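You operate a simulated robot arm through the tools that you are given. There is no shell and no other tool.

Carry out the task below with a simulated robot arm. There is one attempt and no reset: what you move stays moved.

## Task
Nest the wide white and green pots in the striped pot, then sponge off the water stain.
Fine: the green pot goes inside the white one; the sponge goes back. What is to be rubbed or washed off counts as gone when no trace of it is left.

The check looks at the end state, three seconds after you hand in, the way a careful person would. Anything else that was tipped, shoved, dropped, spilled or broken makes it a failure.

## Robot
A 7-joint arm with a three-finger gripper, fixed in place. Base frame: the origin is on the floor under the middle of its stand, x ahead of it, y to its left, z up; the work surface is at about z = 1100. Units: mm, degrees, N and s.
With the tool pointing down near the work surface it reaches from about 420 to 880 mm from the base axis. Its first joint turns from -166.0 to 166.0 degrees. Payload 2.69 kg.
The tool frame sits at the grasp point between the pads (the TCP): z along the fingers, y along the line on which they close. The tips reach 29 mm beyond it. The gripper opens to 120 mm; its body begins 78 mm behind the TCP.
Orientation is told as [roll, pitch, yaw] about the base's x, y, z axes, in that order, counted from this pose: with the fingers straight down and closing along the base's y, the tool's x points along the base's -x, its y along +y and its z along -z.

## Interface
- The arm moves only by the tool arm_command. Its argument "plan" is text: rows parted by semicolons, each of 7 numbers parted by spaces: the turn, a rotation vector about the tool's x, y, z in units of 8 degrees (1.0 is 8 degrees), then the shift along the tool's x, y, z in units of 50 mm (1.0 is 50 mm), then the finger opening in mm, from 0 to 120. In form: wx wy wz x y z gripper; .... A call has 1 to 20 rows; each row shifts and turns the commanded pose from where the row before left it, along the tool's axes as they then stand. A call with a number of a shift or a turn outside -1 to 1 is refused whole. A row lasts 0.2 s, in which the tool goes at most 50 mm and 8.6 degrees; a call with a longer step from one row to the next is refused whole, and so is a gripper value outside its range. A pose out of reach is approached as far as the arm can. The call stops where the force on the tool passes 40 N (or 10 N more than at its start, if that is more) or the arm is blocked; 0.2 s more then pass. The fingers move at their own pace (about 136.2 mm/s each) and stop on an object; they squeeze with about 41 N. The grip force told is the motor's: it shows also when the fingers shut on nothing. Time passes only in rows, and 0.2 s behind the last, so rows that do not move let the fingers close. It gives the time, the measured TCP pose, the force on the tool (base axes), the opening and the grip force at its end, in the units of the frame above (readings bear some noise), with the torque about the TCP (base axes, N m) and any sound that the robot's microphone picked up, and new pictures: "views" is both (left out), scene, wrist or none.
- Cameras (640 x 400 px; columns grow to the right, rows downward): "scene" is fixed at [50.4, -649.6, 1854.1]; the picture's right is [0.91, -0.42, 0.00], its down [-0.38, -0.83, -0.41] and it looks along [0.17, 0.37, -0.91] (base axes); focal length 256 px, centre (320, 200). "wrist" rides on the gripper at [63, 0, -104] in the tool frame; the picture's right is [0.00, 1.00, 0.00], its down [-0.83, 0.00, -0.56] and it looks along [-0.56, 0.00, 0.83] (tool axes); focal length 275 px, centre (320, 200). There is no depth. A picture from a camera that has moved, and an enlarged one, comes with that camera's place and axes in the base frame and with its lens.
- lift_body(by): moves the trunk up (or, below 0, down) by that many mm; the arm rides with it, the base frame stays. It gives what a move gives, with no picture.
- close_up(camera, box): a new picture of the part [left, top, right, bottom] of that camera's present view, enlarged. It takes no simulated time.
- job_done(): hands the job in; it is judged then, once.

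Nothing tells you positions but the pictures and the camera data. Unless the task says otherwise, let go and move clear before handing in.

The tools are called as a command line: name --argument value ..., lists and objects as JSON in quotes. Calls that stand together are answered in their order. arm_command: Moves the arm, as the interface text tells. Its arguments: {"type":"object","properties":{"plan":{"type":"string"},"views":{"type":"string","enum":["both","scene","wrist","none"]}},"required":["plan"]} The other tools are called the same way: lift_body (by) moves the trunk up or down; close_up (camera, box) takes an enlarged picture of a part of a camera's view; job_done () hands the job in.

At the start:

```text
t: 0.0
eef_pos: [123.5, -401.6, 1523.7]
orientation: [0.1, -0.1, 0.0]
force: [-0.4, -0.5, 0.3]
ft_torque: [-0.01, -0.04, 0.03]
grip_width: 120.0
finger_force: 0.1
trunk travel left (down, up): [-525.0, 61.0]
```

scene: 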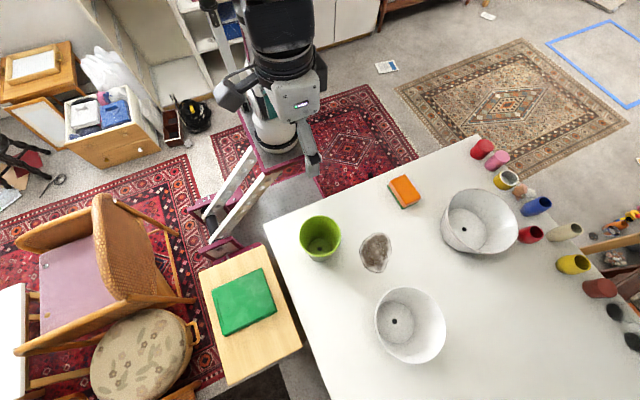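
wrist: 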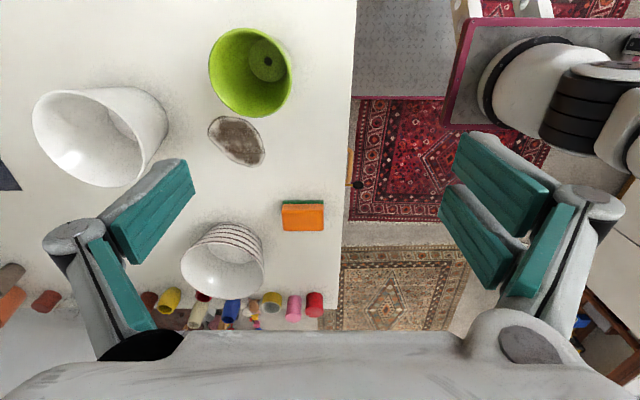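

The table shows a green pot, a wide white pot, a striped pot, an orange/green sponge and a grey-brown stain. Before moving anything, I'll take enlarged pictures to measure where they are.

close_up --camera "scene" --box '[420, 130, 580, 280]'

close_up --camera "scene" --box '[280, 160, 460, 280]'

close_up --camera "scene" --box '[340, 260, 480, 380]'

close_up --camera "wrist" --box '[20, 10, 340, 320]'

```text
2.67 times, centred on (500, 205) of scene
camera zoom: at [50.4, -649.6, 1854.1], right [0.91, -0.42, 0.0], down [-0.38, -0.83, -0.41], along [0.17, 0.37, -0.91], focal length 684 px, centre (-160, 187)
```

zoom: 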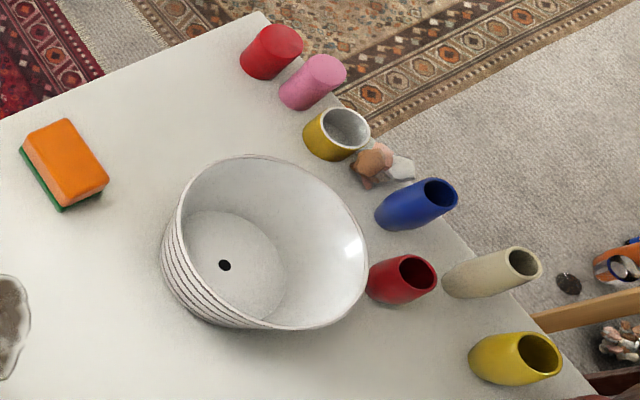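

```text
3.33 times, centred on (370, 220) of scene
camera zoom: at [50.4, -649.6, 1854.1], right [0.91, -0.42, 0.0], down [-0.38, -0.83, -0.41], along [0.17, 0.37, -0.91], focal length 855 px, centre (153, 133)
```

zoom: 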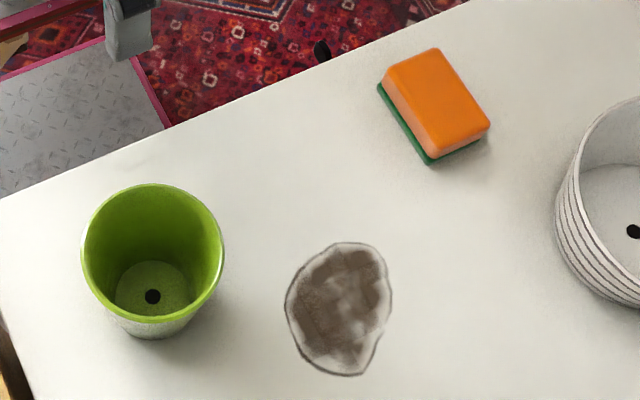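

```text
3.33 times, centred on (410, 320) of scene
camera zoom: at [50.4, -649.6, 1854.1], right [0.91, -0.42, 0.0], down [-0.38, -0.83, -0.41], along [0.17, 0.37, -0.91], focal length 855 px, centre (20, -200)
```

zoom: 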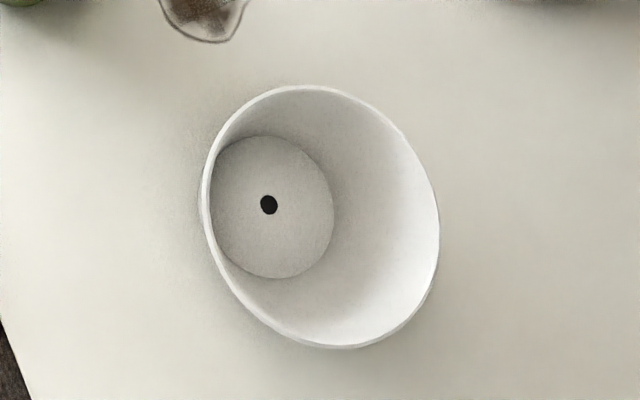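

```text
1.29 times, centred on (180, 165) of wrist
camera zoom: at [59.7, -401.4, 1627.2], right [0.0, 1.0, 0.0], down [0.83, 0.0, 0.56], along [0.56, 0.0, -0.83], focal length 355 px, centre (501, 245)
```

zoom: 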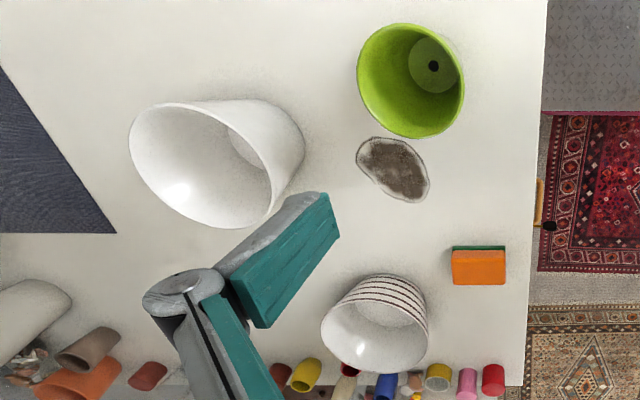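

The white pot looks to be centred near (222, -745), the striped one near (548, -618) and the green one near (125, -488). I'll move above the white pot with a turned wrist to look closer.

arm_command --plan "0 0 0 -0.222 -0.763 0.2 120;0 0 0 -0.222 -0.763 0.2 120;0 0 0 -0.222 -0.763 0.2 120;0 0 0 -0.222 -0.763 0.2 120;0 0 0 -0.222 -0.763 0.2 120;0 0 0 -0.222 -0.763 0.2 120;0 0 0 -0.222 -0.763 0.2 120;0 0 0 -0.222 -0.763 0.2 120;0 0 0 -0.222 -0.763 0.2 120;0 0 -0.69 0 0 0 120;0 0 -0.69 0 0 0 120;0 0 -0.69 0 0 0 120;0 0 0 0 0 0 120" --views "both"

```text
t: 2.8
eef_pos: [184.1, -588.2, 1443.4]
orientation: [-0.1, 0.0, 16.6]
force: [-0.3, -0.5, -0.2]
ft_torque: [-0.01, 0.0, 0.0]
grip_width: 120.1
finger_force: 0.0
out of reach, approached as far as the arm can: row 4, 5, 6, 7, 8, 9
trunk travel left (down, up): [-525.0, 61.0]
camera wrist: at [124.4, -606.3, 1546.9], right [-0.29, 0.96, 0.0], down [0.8, 0.24, 0.56], along [0.53, 0.16, -0.83], focal length 275 px, centre (320, 200)
```

scene: 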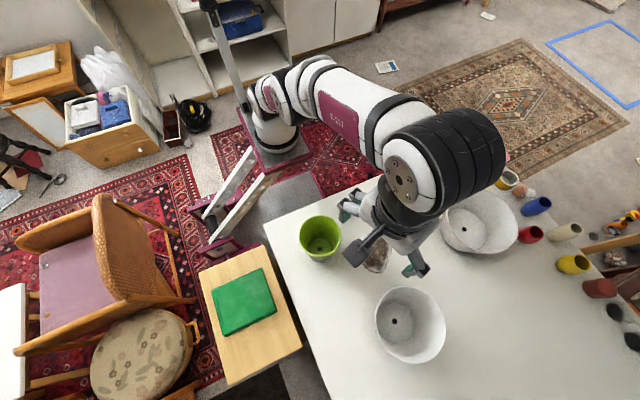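
wrist: 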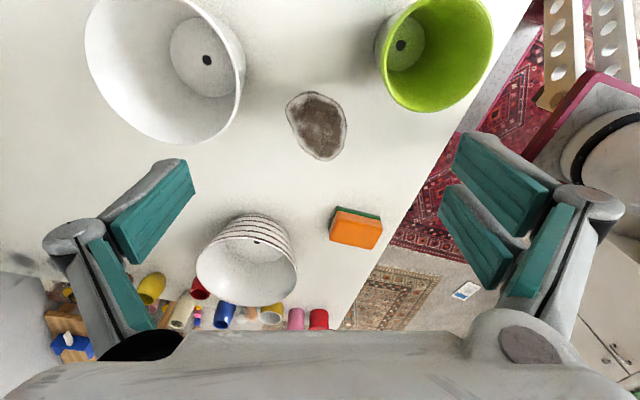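

The wrist view confirms the pot floors: white at (223, -746), striped at (550, -619) and green at (126, -488). At this height the reach is short, so I'll raise the trunk and take close-ups to get rim heights and stripe depth.

close_up --camera "wrist" --box '[180, 200, 340, 320]'

close_up --camera "wrist" --box '[70, 0, 270, 150]'

close_up --camera "wrist" --box '[270, 0, 510, 180]'

close_up --camera "scene" --box '[320, 140, 480, 290]'

```text
3.33 times, centred on (260, 260) of wrist
camera zoom: at [124.4, -606.3, 1546.9], right [-0.29, 0.96, 0.0], down [0.8, 0.24, 0.56], along [0.53, 0.16, -0.83], focal length 918 px, centre (520, 0)
```

zoom: 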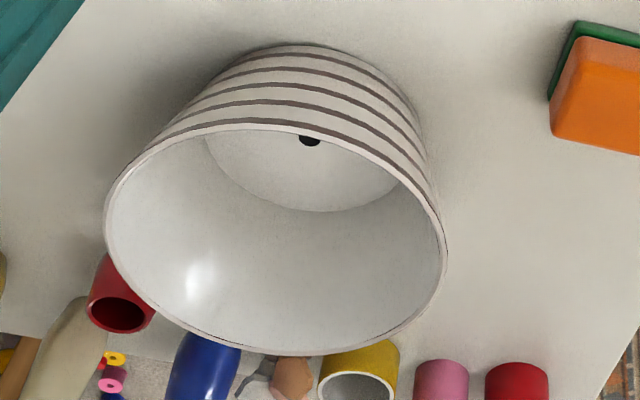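

```text
2.67 times, centred on (170, 75) of wrist
camera zoom: at [124.4, -606.3, 1546.9], right [-0.29, 0.96, 0.0], down [0.8, 0.24, 0.56], along [0.53, 0.16, -0.83], focal length 734 px, centre (720, 533)
```

zoom: 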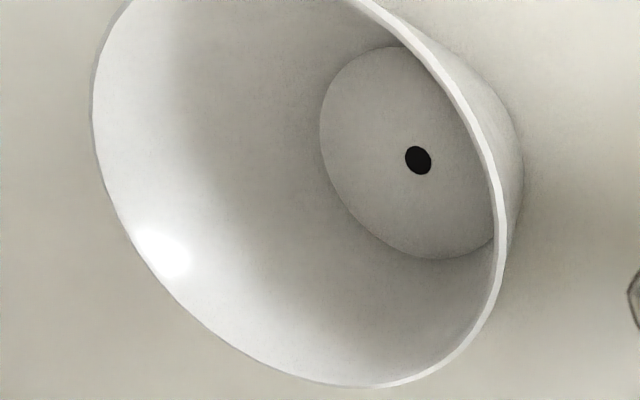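

```text
2.22 times, centred on (390, 90) of wrist
camera zoom: at [124.4, -606.3, 1546.9], right [-0.29, 0.96, 0.0], down [0.8, 0.24, 0.56], along [0.53, 0.16, -0.83], focal length 612 px, centre (164, 444)
```

zoom: 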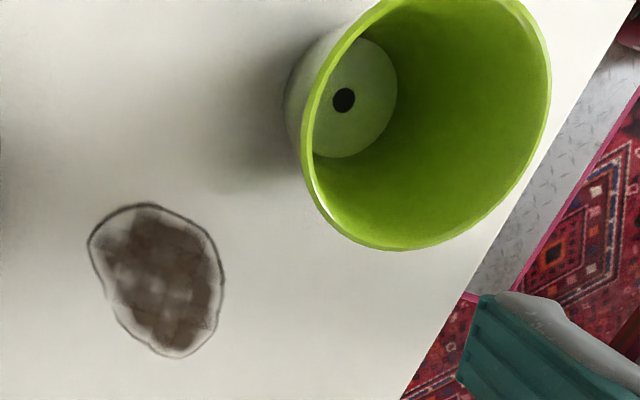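

```text
2.67 times, centred on (400, 215) of scene
camera zoom: at [50.4, -649.6, 1854.1], right [0.91, -0.42, 0.0], down [-0.38, -0.83, -0.41], along [0.17, 0.37, -0.91], focal length 684 px, centre (107, 160)
```

zoom: 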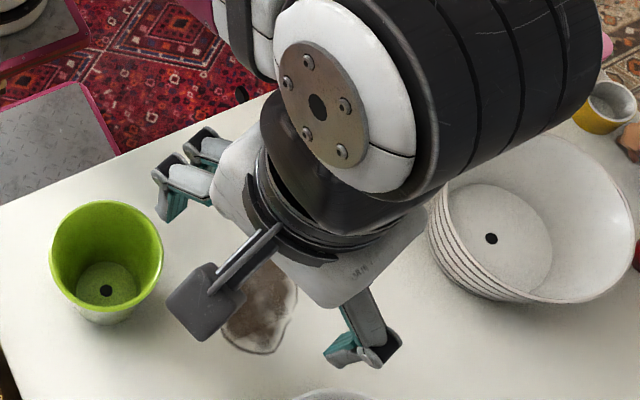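

Fits give a white rim radius of about 77 at z 1235, a striped rim radius of about 95 at z 1197, and a green rim radius of about 52 at z 1250. I'll raise the trunk for reach before moving above the near rim of the white pot.

lift_body --by 60

```text
t: 3.8
eef_pos: [128.5, -589.2, 1500.6]
orientation: [-0.3, 0.1, 16.7]
force: [0.9, 0.8, 0.2]
ft_torque: [0.0, 0.03, -0.04]
grip_width: 120.3
finger_force: 0.1
trunk travel left (down, up): [-585.0, 1.0]
```

The TCP shifted while the trunk moved, so I'll check that it has settled.

arm_command --plan "0 0 0 0 0 0 60;0 0 0 0 0 0 60" --views "none"

```text
t: 4.4
eef_pos: [128.4, -587.7, 1503.1]
orientation: [-0.2, 0.0, 16.5]
force: [0.4, -0.2, 0.4]
ft_torque: [0.0, 0.03, -0.03]
grip_width: 60.2
finger_force: 0.1
trunk travel left (down, up): [-585.0, 1.0]
```

It's steady, so I'll now turn to 30° yaw, go down and out to just above the near rim of the white pot, and tilt to match the wall slope.

arm_command --plan "0 0 -0.84 0 0 0 60;0 0 -0.84 0 0 0 60;0 0 0 0 0 0.9 60;0 0 0 0 0 0.9 60;0 0 0 -0.0125 -0.554 0.415 60;0 0 0 -0.0125 -0.554 0.415 60;0 0 0 -0.0125 -0.554 0.415 60;0 0 0 -0.0125 -0.554 0.415 60;0.594 0 0 0 0 0 60;0.594 0 0 0 0 0 60;0 0 0 0 0 0 60" --views "both"

```text
t: 6.8
eef_pos: [183.5, -685.9, 1330.1]
orientation: [-9.7, 0.2, 30.0]
force: [-0.9, 0.4, -0.3]
ft_torque: [0.0, 0.01, 0.01]
grip_width: 60.3
finger_force: 0.0
trunk travel left (down, up): [-585.0, 1.0]
camera wrist: at [121.3, -700.2, 1431.9], right [-0.5, 0.85, -0.17], down [0.67, 0.5, 0.55], along [0.55, 0.16, -0.82], focal length 275 px, centre (320, 200)
```

scene: 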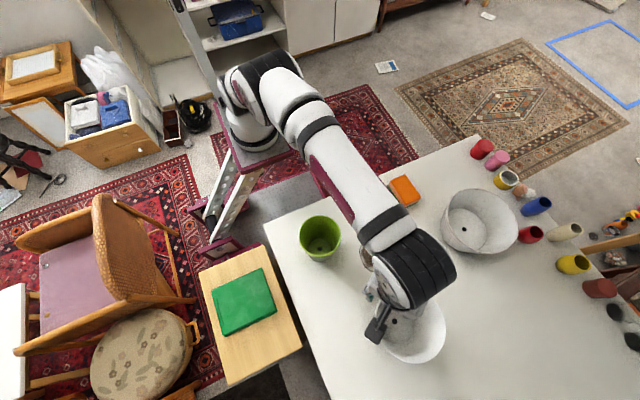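
wrist: 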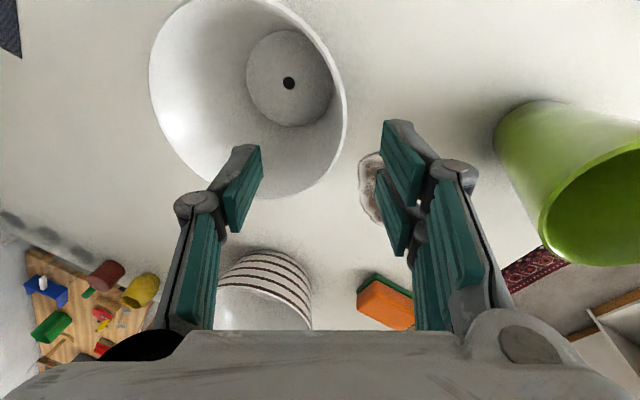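

The gripper is open over the rim area, so I'll shift to line up with the wall and go partway down before checking again.

arm_command --plan "0 0 0 -0.078 0.362 0 60;0 0 0 0 0 0.4 60;0 0 0 0 0 0.3 60;0 0 0 0 0 0 60" --views "wrist"

close_up --camera "wrist" --box '[160, 60, 480, 260]'

```text
t: 7.8
eef_pos: [181.9, -672.0, 1290.9]
orientation: [-9.7, 0.1, 30.0]
force: [-1.0, 0.0, -0.3]
ft_torque: [-0.03, 0.04, 0.02]
grip_width: 60.1
finger_force: 0.0
trunk travel left (down, up): [-585.0, 1.0]
camera wrist: at [119.5, -688.0, 1393.7], right [-0.5, 0.85, -0.17], down [0.67, 0.5, 0.55], along [0.55, 0.16, -0.82], focal length 275 px, centre (320, 200)
```

wrist: 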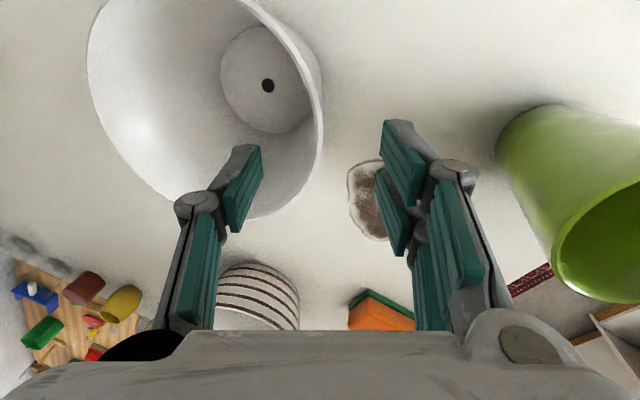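

```text
2.00 times, centred on (320, 160) of wrist
camera zoom: at [119.5, -688.0, 1393.7], right [-0.5, 0.85, -0.17], down [0.67, 0.5, 0.55], along [0.55, 0.16, -0.82], focal length 551 px, centre (320, 280)
```

zoom: 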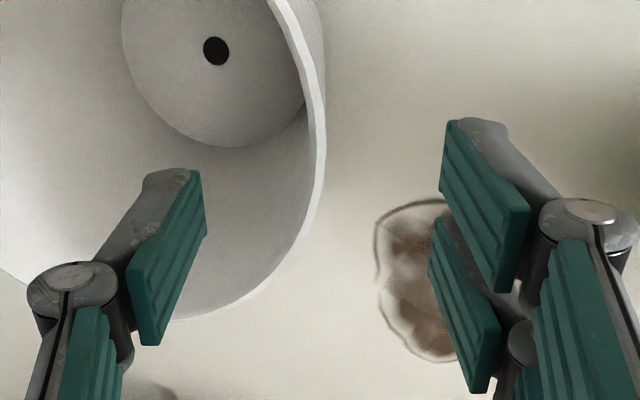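

The rim is exactly where I predicted it, between thumb and fingers. I'll descend to grip depth and look before closing.

arm_command --plan "0 0 0 0 -0.02 0.6 60;0 0 0 0 0 0.58 60;0 0 0 0 0 0 60" --views "both"

close_up --camera "wrist" --box '[160, 60, 480, 260]'

```text
t: 8.6
eef_pos: [187.8, -681.0, 1233.3]
orientation: [-9.7, 0.1, 30.1]
force: [0.3, -1.1, 0.2]
ft_torque: [0.02, 0.01, 0.01]
grip_width: 60.0
finger_force: 0.1
trunk travel left (down, up): [-585.0, 1.0]
camera wrist: at [126.0, -696.9, 1335.5], right [-0.5, 0.85, -0.17], down [0.67, 0.5, 0.55], along [0.55, 0.16, -0.82], focal length 275 px, centre (320, 200)
```

scene: 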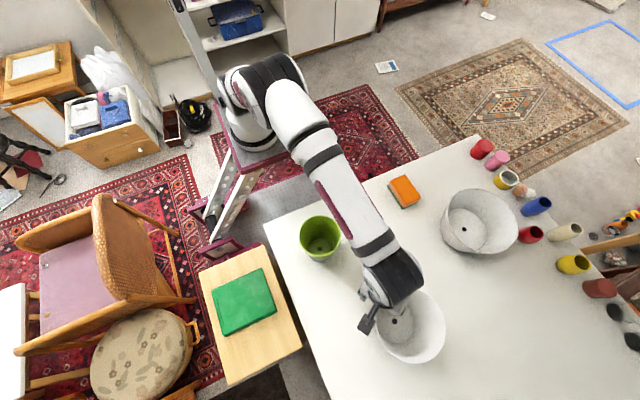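
wrist: 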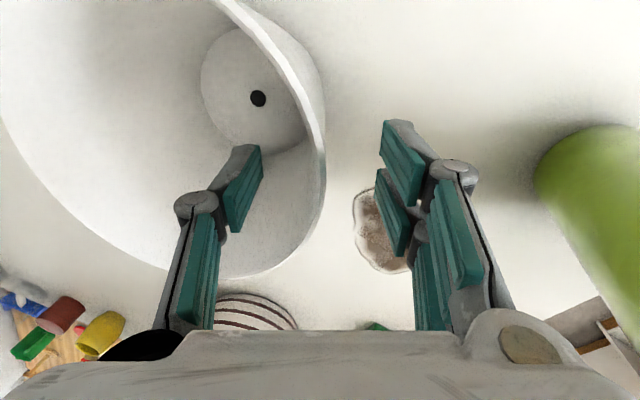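

```text
2.00 times, centred on (320, 160) of wrist
camera zoom: at [126.0, -696.9, 1335.5], right [-0.5, 0.85, -0.17], down [0.67, 0.5, 0.55], along [0.55, 0.16, -0.82], focal length 551 px, centre (320, 280)
```

zoom: 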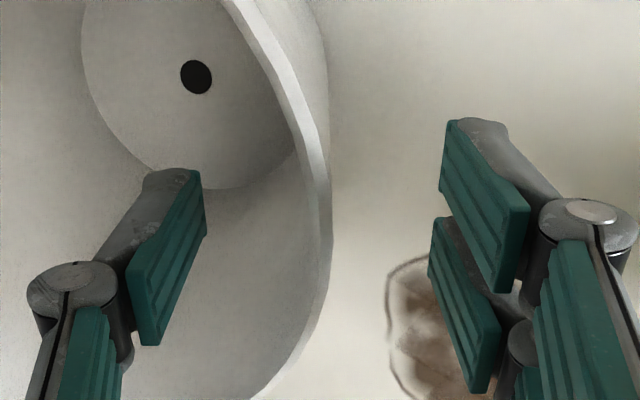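

The wall runs right through the grasp point, with the thumb inside and the two fingers outside. I'll close the gripper now.

arm_command --plan "0 0 0 0 0 0 40;0 0 0 0 0 0 20;0 0 0 0 0 0 0;0 0 0 0 0 0 0;0 0 0 0 0 0 0" --views "both"

close_up --camera "wrist" --box '[160, 60, 480, 260]'

```text
t: 9.8
eef_pos: [187.6, -680.5, 1232.8]
orientation: [-9.7, 0.1, 30.1]
force: [2.0, 0.6, 2.8]
ft_torque: [0.21, -0.49, 0.03]
grip_width: 5.9
finger_force: 33.7
trunk travel left (down, up): [-585.0, 1.0]
camera wrist: at [126.3, -696.8, 1335.9], right [-0.5, 0.85, -0.17], down [0.67, 0.5, 0.55], along [0.55, 0.16, -0.82], focal length 275 px, centre (320, 200)
```

scene: 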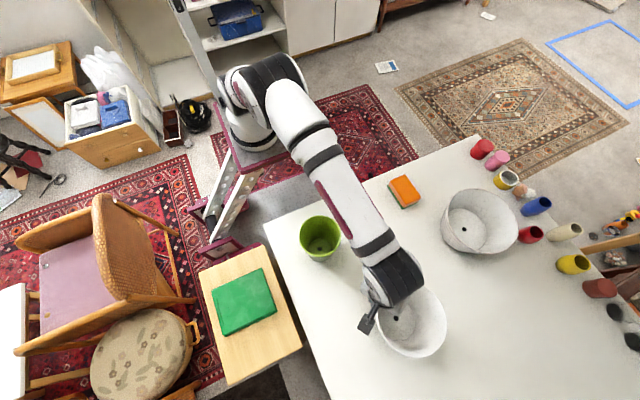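
wrist: 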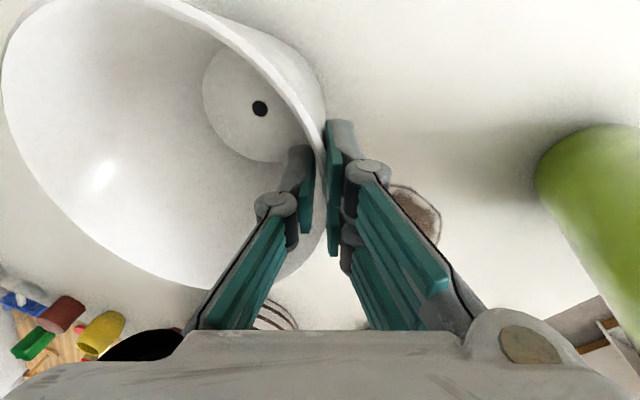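

```text
2.00 times, centred on (320, 160) of wrist
camera zoom: at [126.3, -696.8, 1335.9], right [-0.5, 0.85, -0.17], down [0.67, 0.5, 0.55], along [0.55, 0.16, -0.82], focal length 551 px, centre (320, 280)
```

zoom: 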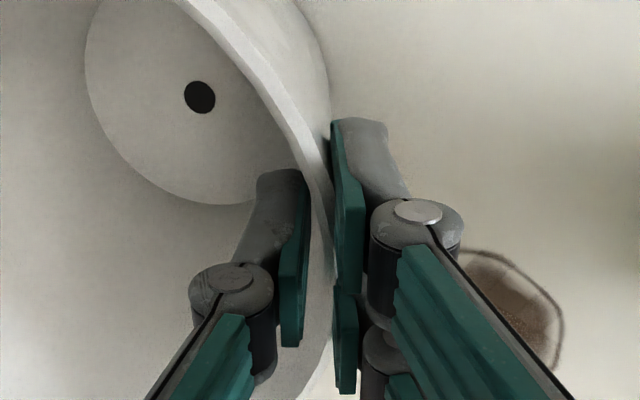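

It's gripped at about 6 mm wall thickness. I'll lift a little, straight up, and look.

arm_command --plan "0 0 0 0 -0.067 -0.394 0;0 0 0 0 -0.067 -0.394 0;0 0 0 0 0 0 0" --views "both"

close_up --camera "scene" --box '[340, 240, 480, 380]'

```text
t: 10.6
eef_pos: [189.3, -681.3, 1274.2]
orientation: [-9.6, 0.1, 29.9]
force: [0.1, -0.4, -4.8]
ft_torque: [0.36, 0.21, 0.01]
grip_width: 5.8
finger_force: 33.2
trunk travel left (down, up): [-585.0, 1.0]
camera wrist: at [126.8, -698.1, 1376.0], right [-0.5, 0.85, -0.17], down [0.67, 0.5, 0.55], along [0.55, 0.16, -0.82], focal length 275 px, centre (320, 200)
```

scene: 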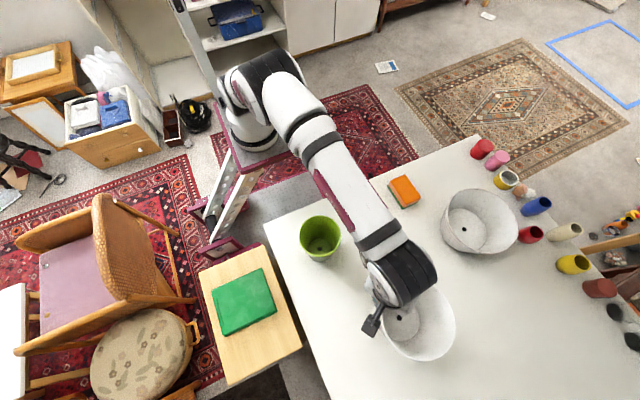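
wrist: 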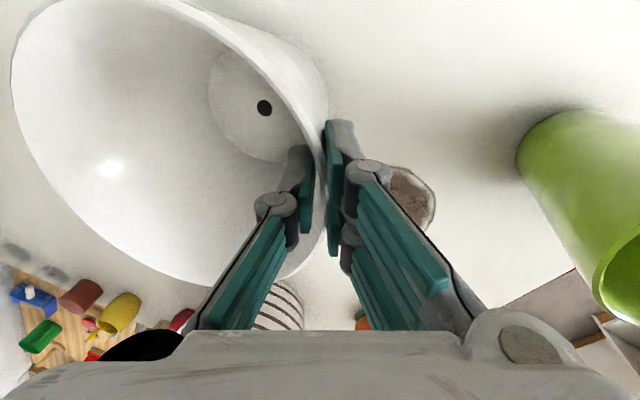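

```text
2.86 times, centred on (410, 310) of scene
camera zoom: at [50.4, -649.6, 1854.1], right [0.91, -0.42, 0.0], down [-0.38, -0.83, -0.41], along [0.17, 0.37, -0.91], focal length 733 px, centre (63, -114)
```

zoom: 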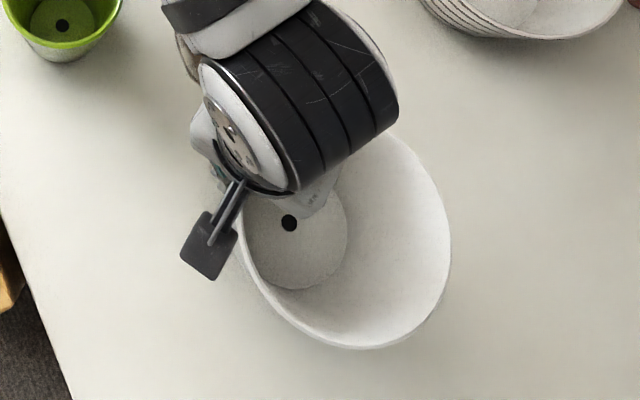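

It's lifted cleanly and close to level, weighing about 0.5 kg. I'll raise it clear of the striped rim and carry it most of the way over.

arm_command --plan "0 0 0 0 -0.09 -0.525 0;0 0 0 0 -0.09 -0.525 0;0 0 0 0 -0.09 -0.525 0;0 0 0 -0.5653 -0.0922 0.0158 0;0 0 0 -0.5653 -0.0922 0.0158 0;0 0 0 -0.5653 -0.0922 0.0158 0;0 0 0 -0.5653 -0.0922 0.0158 0;0 0 0 -0.5653 -0.0922 0.0158 0;0 0 0 -0.5653 -0.0922 0.0158 0;0 0 0 -0.5653 -0.0922 0.0158 0;0 0 0 -0.5653 -0.0922 0.0158 0;0 0 0 0 0 0 0;0 0 0 0 0 0 0" --views "both"

```text
t: 13.4
eef_pos: [400.6, -599.5, 1353.0]
orientation: [-9.7, 0.1, 30.0]
force: [0.3, 0.1, -6.0]
ft_torque: [0.34, 0.22, -0.01]
grip_width: 6.1
finger_force: 33.3
trunk travel left (down, up): [-585.0, 1.0]
camera wrist: at [338.4, -616.4, 1455.2], right [-0.5, 0.85, -0.17], down [0.67, 0.5, 0.55], along [0.55, 0.16, -0.82], focal length 275 px, centre (320, 200)
```

scene: 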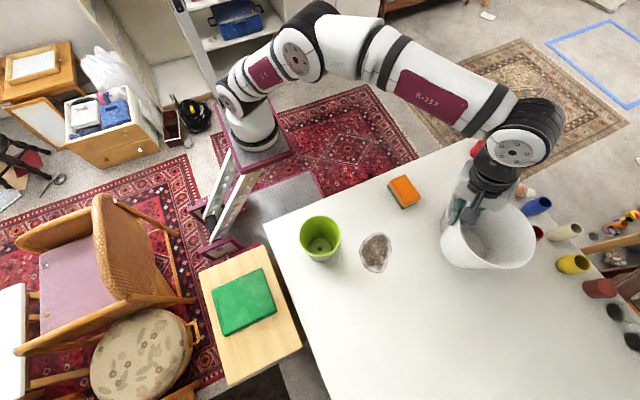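
wrist: 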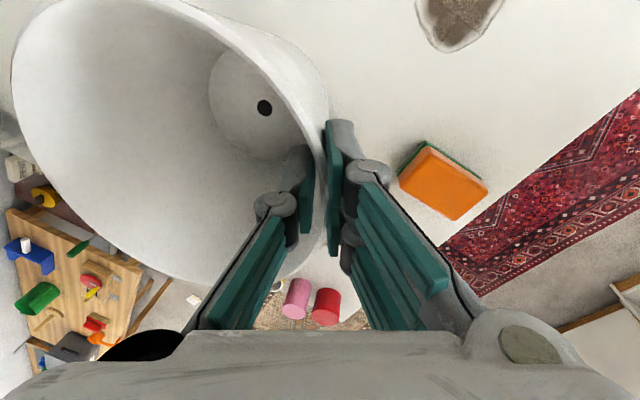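

The pot is carried at about 20 mm clearance over the striped rim. I'll move the remaining distance to centre it.

arm_command --plan "0 0 0 -0.461 -0.083 0.0142 0;0 0 0 -0.461 -0.083 0.0142 0;0 0 0 -0.461 -0.083 0.0142 0;0 0 0 -0.461 -0.083 0.0142 0;0 0 0 -0.461 -0.083 0.0142 0;0 0 0 0 0 0 0;0 0 0 0 0 0 0" --views "both"

close_up --camera "scene" --box '[410, 140, 570, 290]'

```text
t: 15.0
eef_pos: [513.2, -560.6, 1352.2]
orientation: [-9.7, 0.1, 30.0]
force: [0.8, 0.1, -4.9]
ft_torque: [0.32, 0.25, -0.04]
grip_width: 5.8
finger_force: 33.8
trunk travel left (down, up): [-585.0, 1.0]
camera wrist: at [450.6, -576.8, 1455.3], right [-0.5, 0.85, -0.17], down [0.67, 0.5, 0.55], along [0.55, 0.16, -0.82], focal length 275 px, centre (320, 200)
```

scene: 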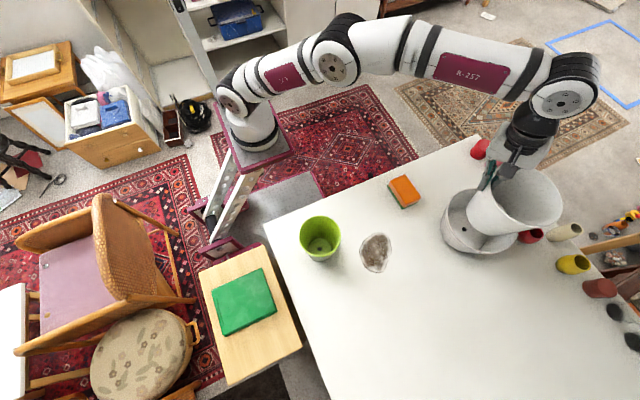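
wrist: 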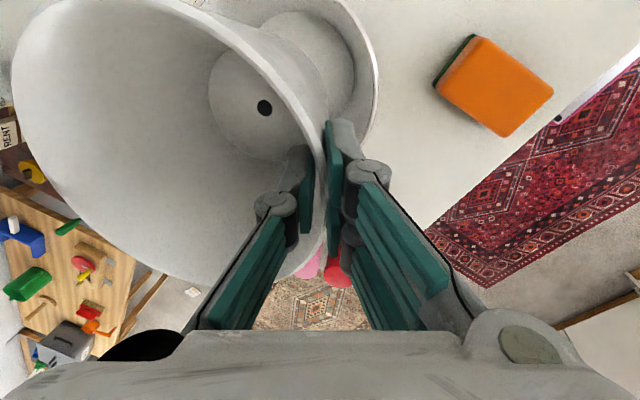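

```text
2.67 times, centred on (490, 215) of scene
camera zoom: at [50.4, -649.6, 1854.1], right [0.91, -0.42, 0.0], down [-0.38, -0.83, -0.41], along [0.17, 0.37, -0.91], focal length 684 px, centre (-133, 160)
```

zoom: 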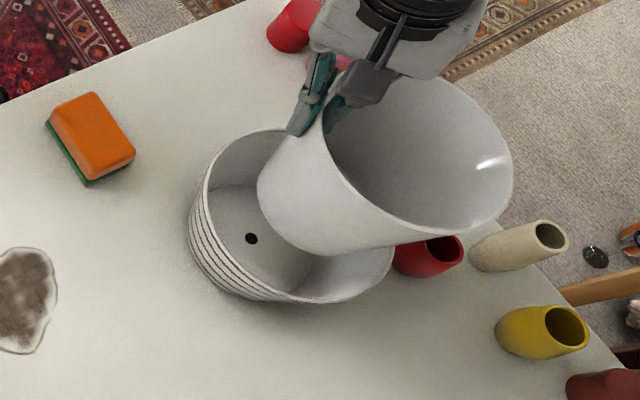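

The white pot sits centred over the striped one within a couple of millimetres. I'll lower it 80 mm first.

arm_command --plan "0 0 0 0.006 0.0765 0.393 0;0 0 0 0.006 0.0765 0.393 0;0 0 0 0.006 0.0765 0.393 0;0 0 0 0.006 0.0765 0.393 0;0 0 0 0 0 0 0" --views "both"

close_up --camera "scene" --box '[410, 140, 570, 290]'

close_up --camera "wrist" --box '[220, 0, 480, 240]'

```text
t: 16.2
eef_pos: [510.9, -560.7, 1271.0]
orientation: [-9.8, 0.1, 30.2]
force: [-0.4, -0.7, -6.4]
ft_torque: [0.33, 0.25, 0.02]
grip_width: 5.8
finger_force: 33.6
trunk travel left (down, up): [-585.0, 1.0]
camera wrist: at [447.9, -576.2, 1374.1], right [-0.5, 0.85, -0.17], down [0.67, 0.5, 0.55], along [0.55, 0.16, -0.82], focal length 275 px, centre (320, 200)
```

scene: 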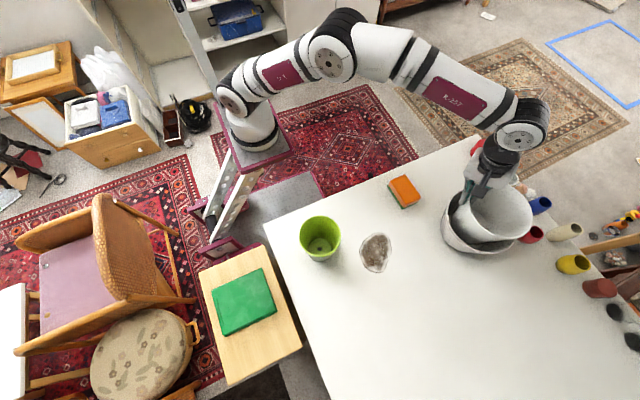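
wrist: 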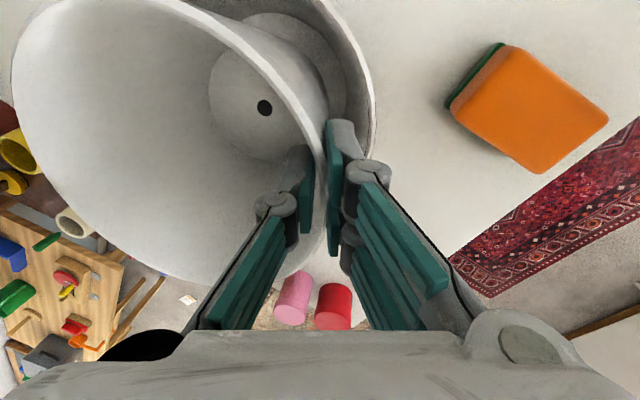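

```text
2.67 times, centred on (490, 215) of scene
camera zoom: at [50.4, -649.6, 1854.1], right [0.91, -0.42, 0.0], down [-0.38, -0.83, -0.41], along [0.17, 0.37, -0.91], focal length 684 px, centre (-133, 160)
```

zoom: 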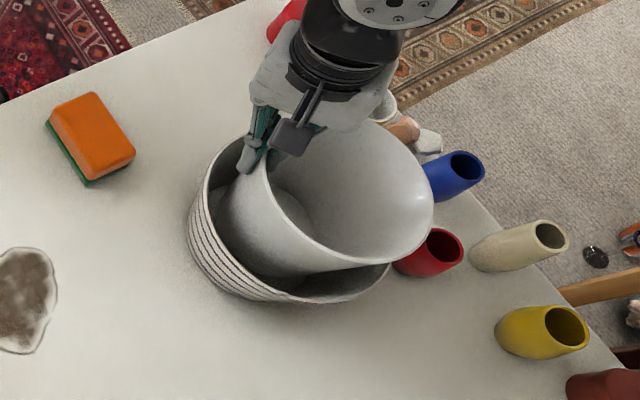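

```text
1.67 times, centred on (350, 120) of wrist
camera zoom: at [447.9, -576.2, 1374.1], right [-0.5, 0.85, -0.17], down [0.67, 0.5, 0.55], along [0.55, 0.16, -0.82], focal length 459 px, centre (270, 333)
```

zoom: 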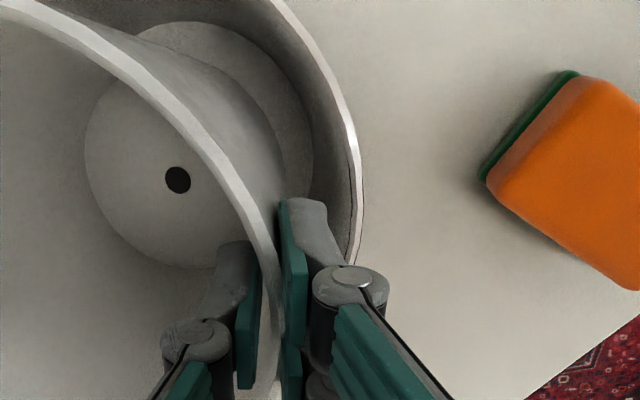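

The pot is entering the striped one cleanly. I'll lower it the next 24 mm and check the force.

arm_command --plan "0 0 0 0 0.04 0.237 0;0 0 0 0 0.04 0.237 0;0 0 0 0 0 0 0" --views "scene"

close_up --camera "wrist" --box '[220, 0, 480, 240]'

```text
t: 17.0
eef_pos: [511.8, -561.2, 1248.2]
orientation: [-9.7, 0.2, 30.1]
force: [-0.1, 0.6, -5.5]
ft_torque: [0.35, 0.22, 0.02]
grip_width: 5.8
finger_force: 33.4
trunk travel left (down, up): [-585.0, 1.0]
```

scene: 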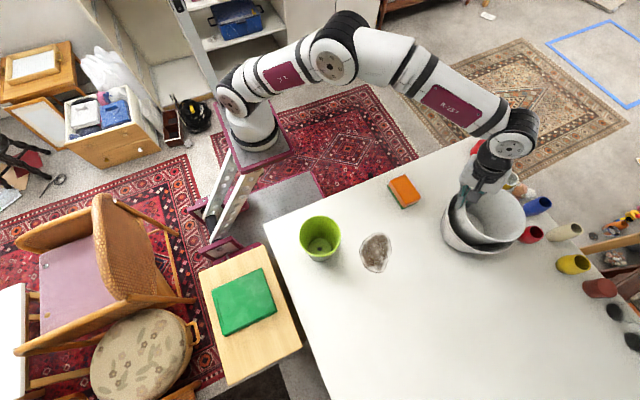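

```text
1.67 times, centred on (350, 120) of wrist
camera zoom: at [448.4, -577.1, 1350.7], right [-0.5, 0.85, -0.17], down [0.67, 0.5, 0.55], along [0.55, 0.16, -0.82], focal length 459 px, centre (270, 333)
```

zoom: 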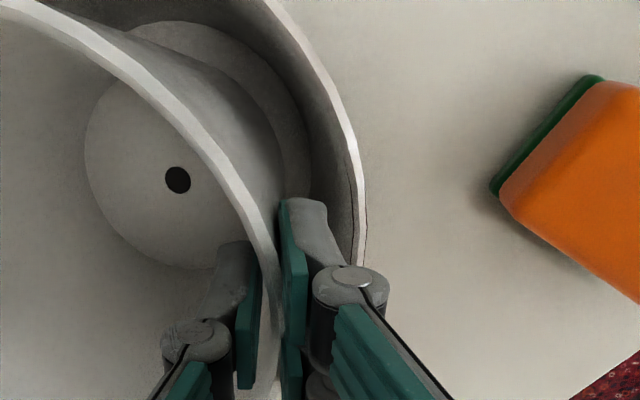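

Still hanging free, so I'll go down in small steps until the pot's weight comes off.

arm_command --plan "0 0 0 0 0.012 0.069 0;0 0 0 0 0.012 0.069 0;0 0 0 0 0 0 0" --views "none"

```text
t: 17.8
eef_pos: [510.5, -560.4, 1242.7]
orientation: [-9.8, 0.1, 30.1]
force: [-1.3, 2.9, 1.0]
ft_torque: [0.2, -0.2, 0.11]
grip_width: 5.9
finger_force: 33.0
trunk travel left (down, up): [-585.0, 1.0]
```

The weight is coming off, so there is contact. I'll take one more small step and look.

arm_command --plan "0 0 0 0 0.006 0.035 0;0 0 0 0 0 0 0" --views "both"

close_up --camera "scene" --box '[410, 140, 570, 290]'

close_up --camera "wrist" --box '[220, 0, 480, 240]'

```text
t: 18.4
eef_pos: [510.7, -559.2, 1241.6]
orientation: [-9.8, 0.1, 29.9]
force: [-2.4, 4.5, 10.2]
ft_torque: [0.47, -0.68, 0.3]
grip_width: 5.9
finger_force: 33.3
trunk travel left (down, up): [-585.0, 1.0]
camera wrist: at [447.7, -576.0, 1343.6], right [-0.5, 0.85, -0.17], down [0.67, 0.5, 0.55], along [0.55, 0.16, -0.82], focal length 275 px, centre (320, 200)
```

scene: 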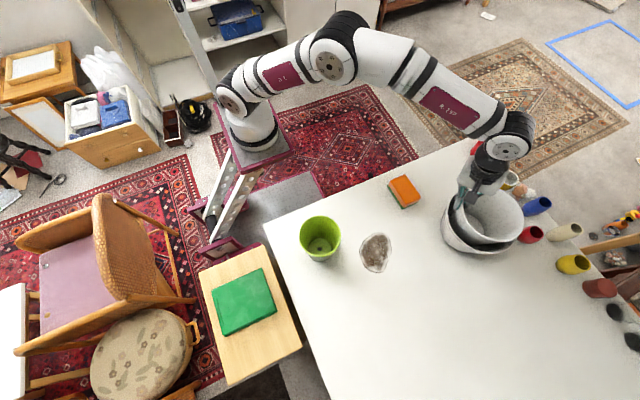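
wrist: 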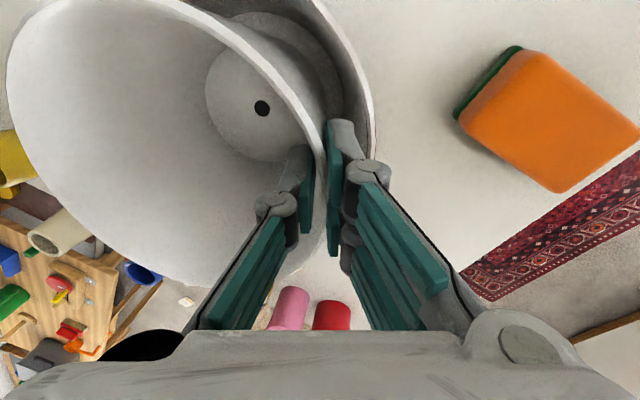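

```text
2.67 times, centred on (490, 215) of scene
camera zoom: at [50.4, -649.6, 1854.1], right [0.91, -0.42, 0.0], down [-0.38, -0.83, -0.41], along [0.17, 0.37, -0.91], focal length 684 px, centre (-133, 160)
```

zoom: 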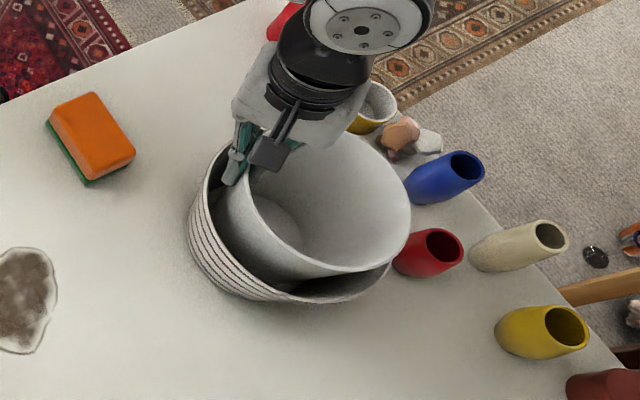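

```text
1.67 times, centred on (350, 120) of wrist
camera zoom: at [447.7, -576.0, 1343.6], right [-0.5, 0.85, -0.17], down [0.67, 0.5, 0.55], along [0.55, 0.16, -0.82], focal length 459 px, centre (270, 333)
```

zoom: 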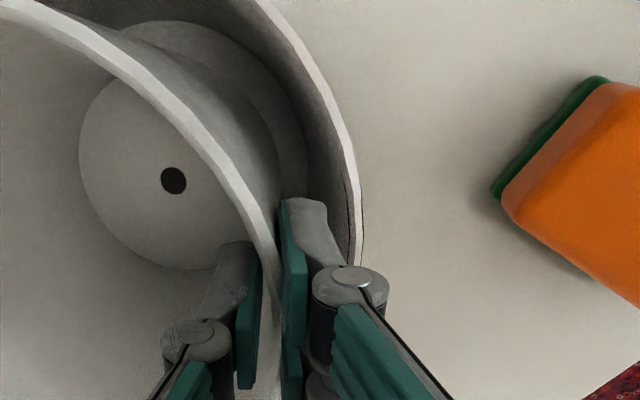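

The base is on the striped pot's floor and the fingertips stay above its rim. I'll ease off slightly and open.

arm_command --plan "0 0 0 0 -0.004 -0.02 0;0 0 0 0 0 0 15;0 0 0 0 0 0 30;0 0 0 0 0 0 40;0 0 0 0 0 0 40" --views "both"

close_up --camera "wrist" --box '[220, 0, 480, 240]'

close_up --camera "scene" --box '[410, 140, 570, 290]'

```text
t: 19.6
eef_pos: [510.9, -560.3, 1240.5]
orientation: [-9.7, 0.1, 30.0]
force: [0.4, 0.2, 0.5]
ft_torque: [-0.01, 0.0, 0.0]
grip_width: 40.0
finger_force: 0.0
trunk travel left (down, up): [-585.0, 1.0]
camera wrist: at [448.1, -576.6, 1343.3], right [-0.5, 0.85, -0.17], down [0.67, 0.5, 0.55], along [0.55, 0.16, -0.82], focal length 275 px, centre (320, 200)
```

scene: 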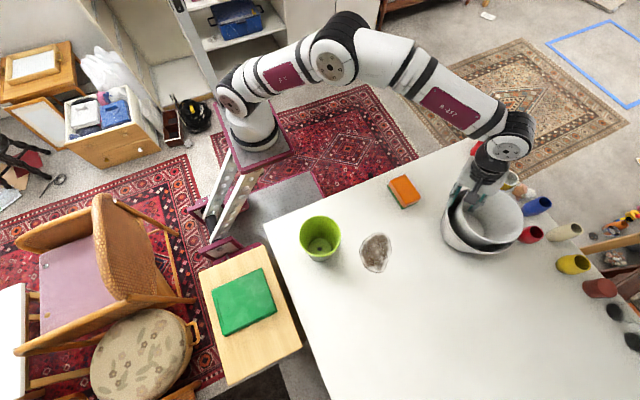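
wrist: 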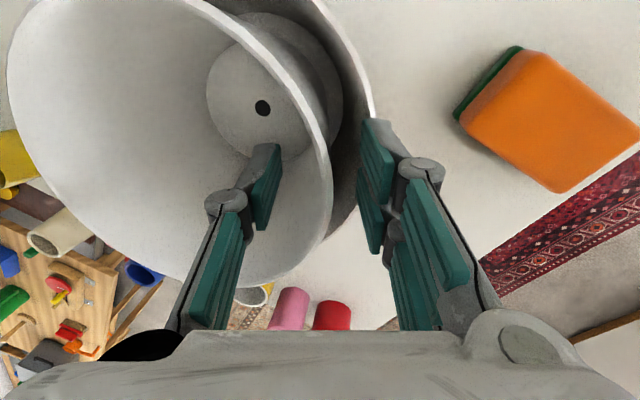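

```text
1.67 times, centred on (350, 120) of wrist
camera zoom: at [448.1, -576.6, 1343.3], right [-0.5, 0.85, -0.17], down [0.67, 0.5, 0.55], along [0.55, 0.16, -0.82], focal length 459 px, centre (270, 333)
```

zoom: 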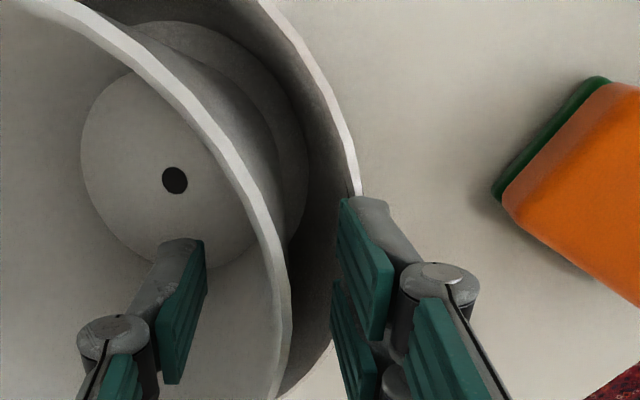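

```text
2.67 times, centred on (490, 215) of scene
camera zoom: at [50.4, -649.6, 1854.1], right [0.91, -0.42, 0.0], down [-0.38, -0.83, -0.41], along [0.17, 0.37, -0.91], focal length 684 px, centre (-133, 160)
```

zoom: 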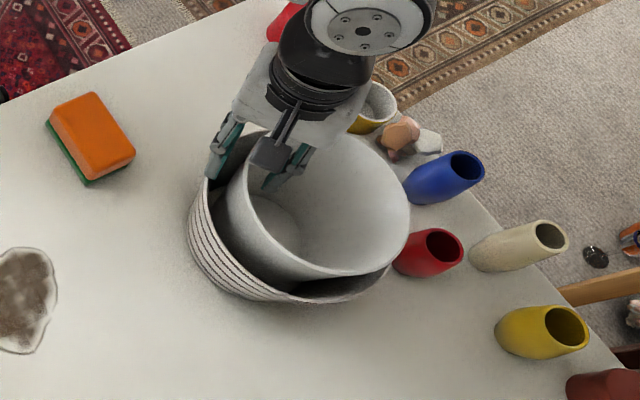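

The white pot is released and seated. I'll retreat along the fingers and inspect.

arm_command --plan "0 0 0 0 0 -0.4 40;0 0 0 0 0 -0.7 40;0 0 0 0 0 -0.7 40;0 0 0 0 0.5 -0.4 40;0 0 0 0 0.8 0 40;0 0 0 0 0.8 0 40;0 0 0 0 0.8 0 40;0 0 0 0 0 0 40" --views "both"

close_up --camera "scene" --box '[410, 140, 570, 290]'

close_up --camera "wrist" --box '[100, 60, 400, 320]'

```text
t: 21.4
eef_pos: [431.2, -419.4, 1326.1]
orientation: [-9.7, 0.1, 29.9]
force: [0.1, -0.4, -0.5]
ft_torque: [-0.02, 0.0, 0.0]
grip_width: 40.0
finger_force: 0.2
trunk travel left (down, up): [-585.0, 1.0]
camera wrist: at [368.9, -435.1, 1427.2], right [-0.5, 0.85, -0.17], down [0.67, 0.5, 0.55], along [0.55, 0.16, -0.82], focal length 275 px, centre (320, 200)
```

scene: 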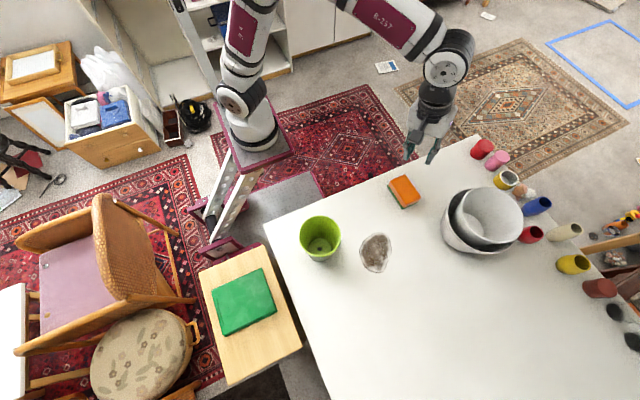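
wrist: 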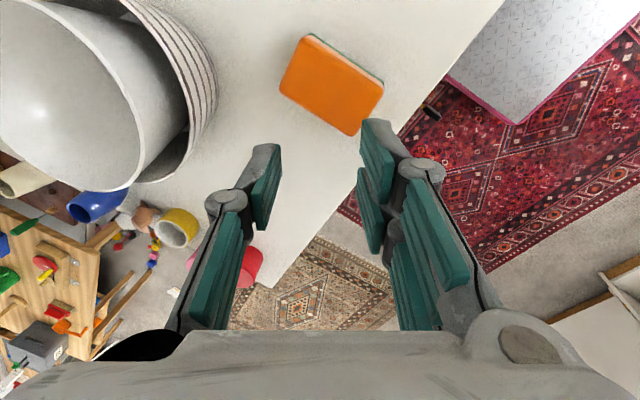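

```text
2.67 times, centred on (490, 215) of scene
camera zoom: at [50.4, -649.6, 1854.1], right [0.91, -0.42, 0.0], down [-0.38, -0.83, -0.41], along [0.17, 0.37, -0.91], focal length 684 px, centre (-133, 160)
```

zoom: 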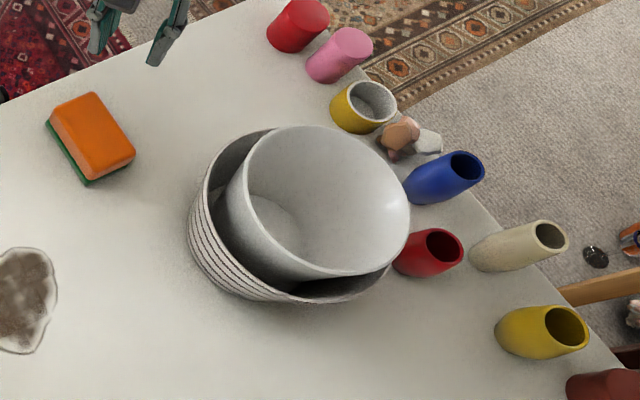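

```text
1.54 times, centred on (250, 190) of wrist
camera zoom: at [368.9, -435.1, 1427.2], right [-0.5, 0.85, -0.17], down [0.67, 0.5, 0.55], along [0.55, 0.16, -0.82], focal length 424 px, centre (428, 215)
```

zoom: 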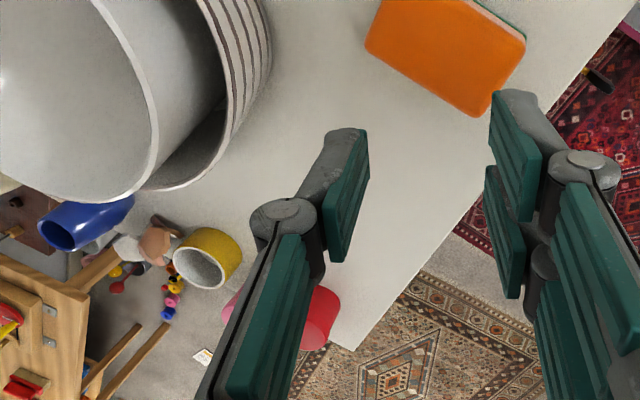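

The white pot sits level and centred in the striped one at (550, -620), with its rim at about 1245. The green pot is about 150 mm tall, so I'll dry-run the empty gripper to see whether a tilted hover above the nest is in reach.

arm_command --plan "0 -0.1232 -0.7208 0 0 0 40;0 -0.1232 -0.7208 0 0 0 40;0.644 0 0 0 0 0 40;0.644 0 0 0 0 0 40;0 0 0 0 -0.214 -0.589 40;0 0 0 0 -0.214 -0.589 40;0 0 0 0 -0.214 -0.589 40;0 0 0 0.178 -0.669 0.243 40;0 0 0 0.178 -0.669 0.243 40;0 0 0 0.178 -0.669 0.243 40;0 0 0 0.178 -0.669 0.243 40;0 0 0 0.178 -0.669 0.243 40;0 0 0 0 0 0 40" --views "both"

close_up --camera "wrist" --box '[100, 0, 400, 200]'

```text
t: 24.2
eef_pos: [515.6, -582.8, 1419.1]
orientation: [-19.9, 0.1, 41.7]
force: [0.7, 0.1, 0.4]
ft_torque: [-0.02, 0.01, 0.01]
grip_width: 40.3
finger_force: 0.0
trunk travel left (down, up): [-585.0, 1.0]
camera wrist: at [445.6, -597.4, 1516.5], right [-0.63, 0.7, -0.34], down [0.49, 0.7, 0.52], along [0.6, 0.16, -0.78], focal length 275 px, centre (320, 200)
```

scene: 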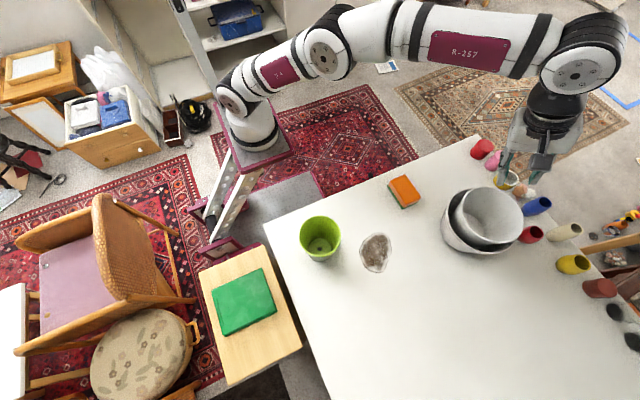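
wrist: 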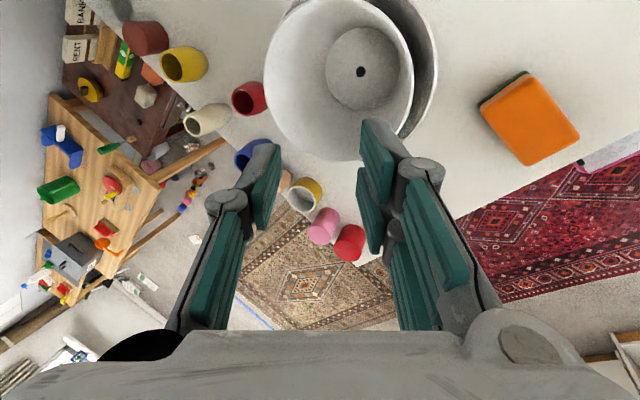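

```text
2.00 times, centred on (250, 100) of wrist
camera zoom: at [445.6, -597.4, 1516.5], right [-0.63, 0.7, -0.34], down [0.49, 0.7, 0.52], along [0.6, 0.16, -0.78], focal length 551 px, centre (460, 400)
```

zoom: 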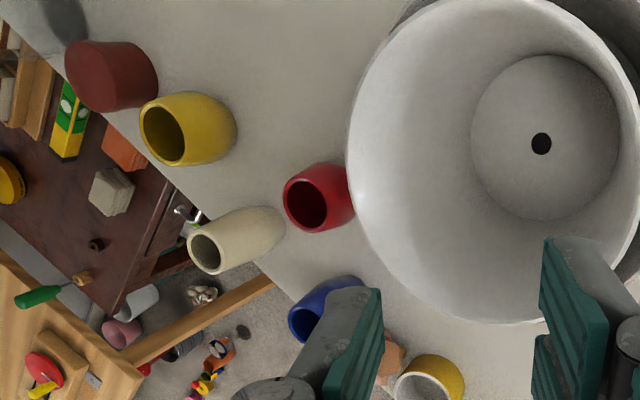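

That's reachable at 20° tilt. I'll check whether a smaller tilt (about 6°, the green pot's wall angle) is also reachable here.

arm_command --plan "-0.5 0 0 0 0 0 40;-0.5 0 0 0 0 0 40;-0.72 0 0 0 0 0 40;0 0 0 0 0 0 40" --views "none"

```text
t: 25.2
eef_pos: [499.1, -545.3, 1407.9]
orientation: [-6.2, 0.1, 41.6]
force: [-0.2, -0.1, -0.3]
ft_torque: [-0.03, 0.01, -0.02]
grip_width: 40.2
finger_force: 0.0
out of reach, approached as far as the arm can: row 2, 3
trunk travel left (down, up): [-585.0, 1.0]
```

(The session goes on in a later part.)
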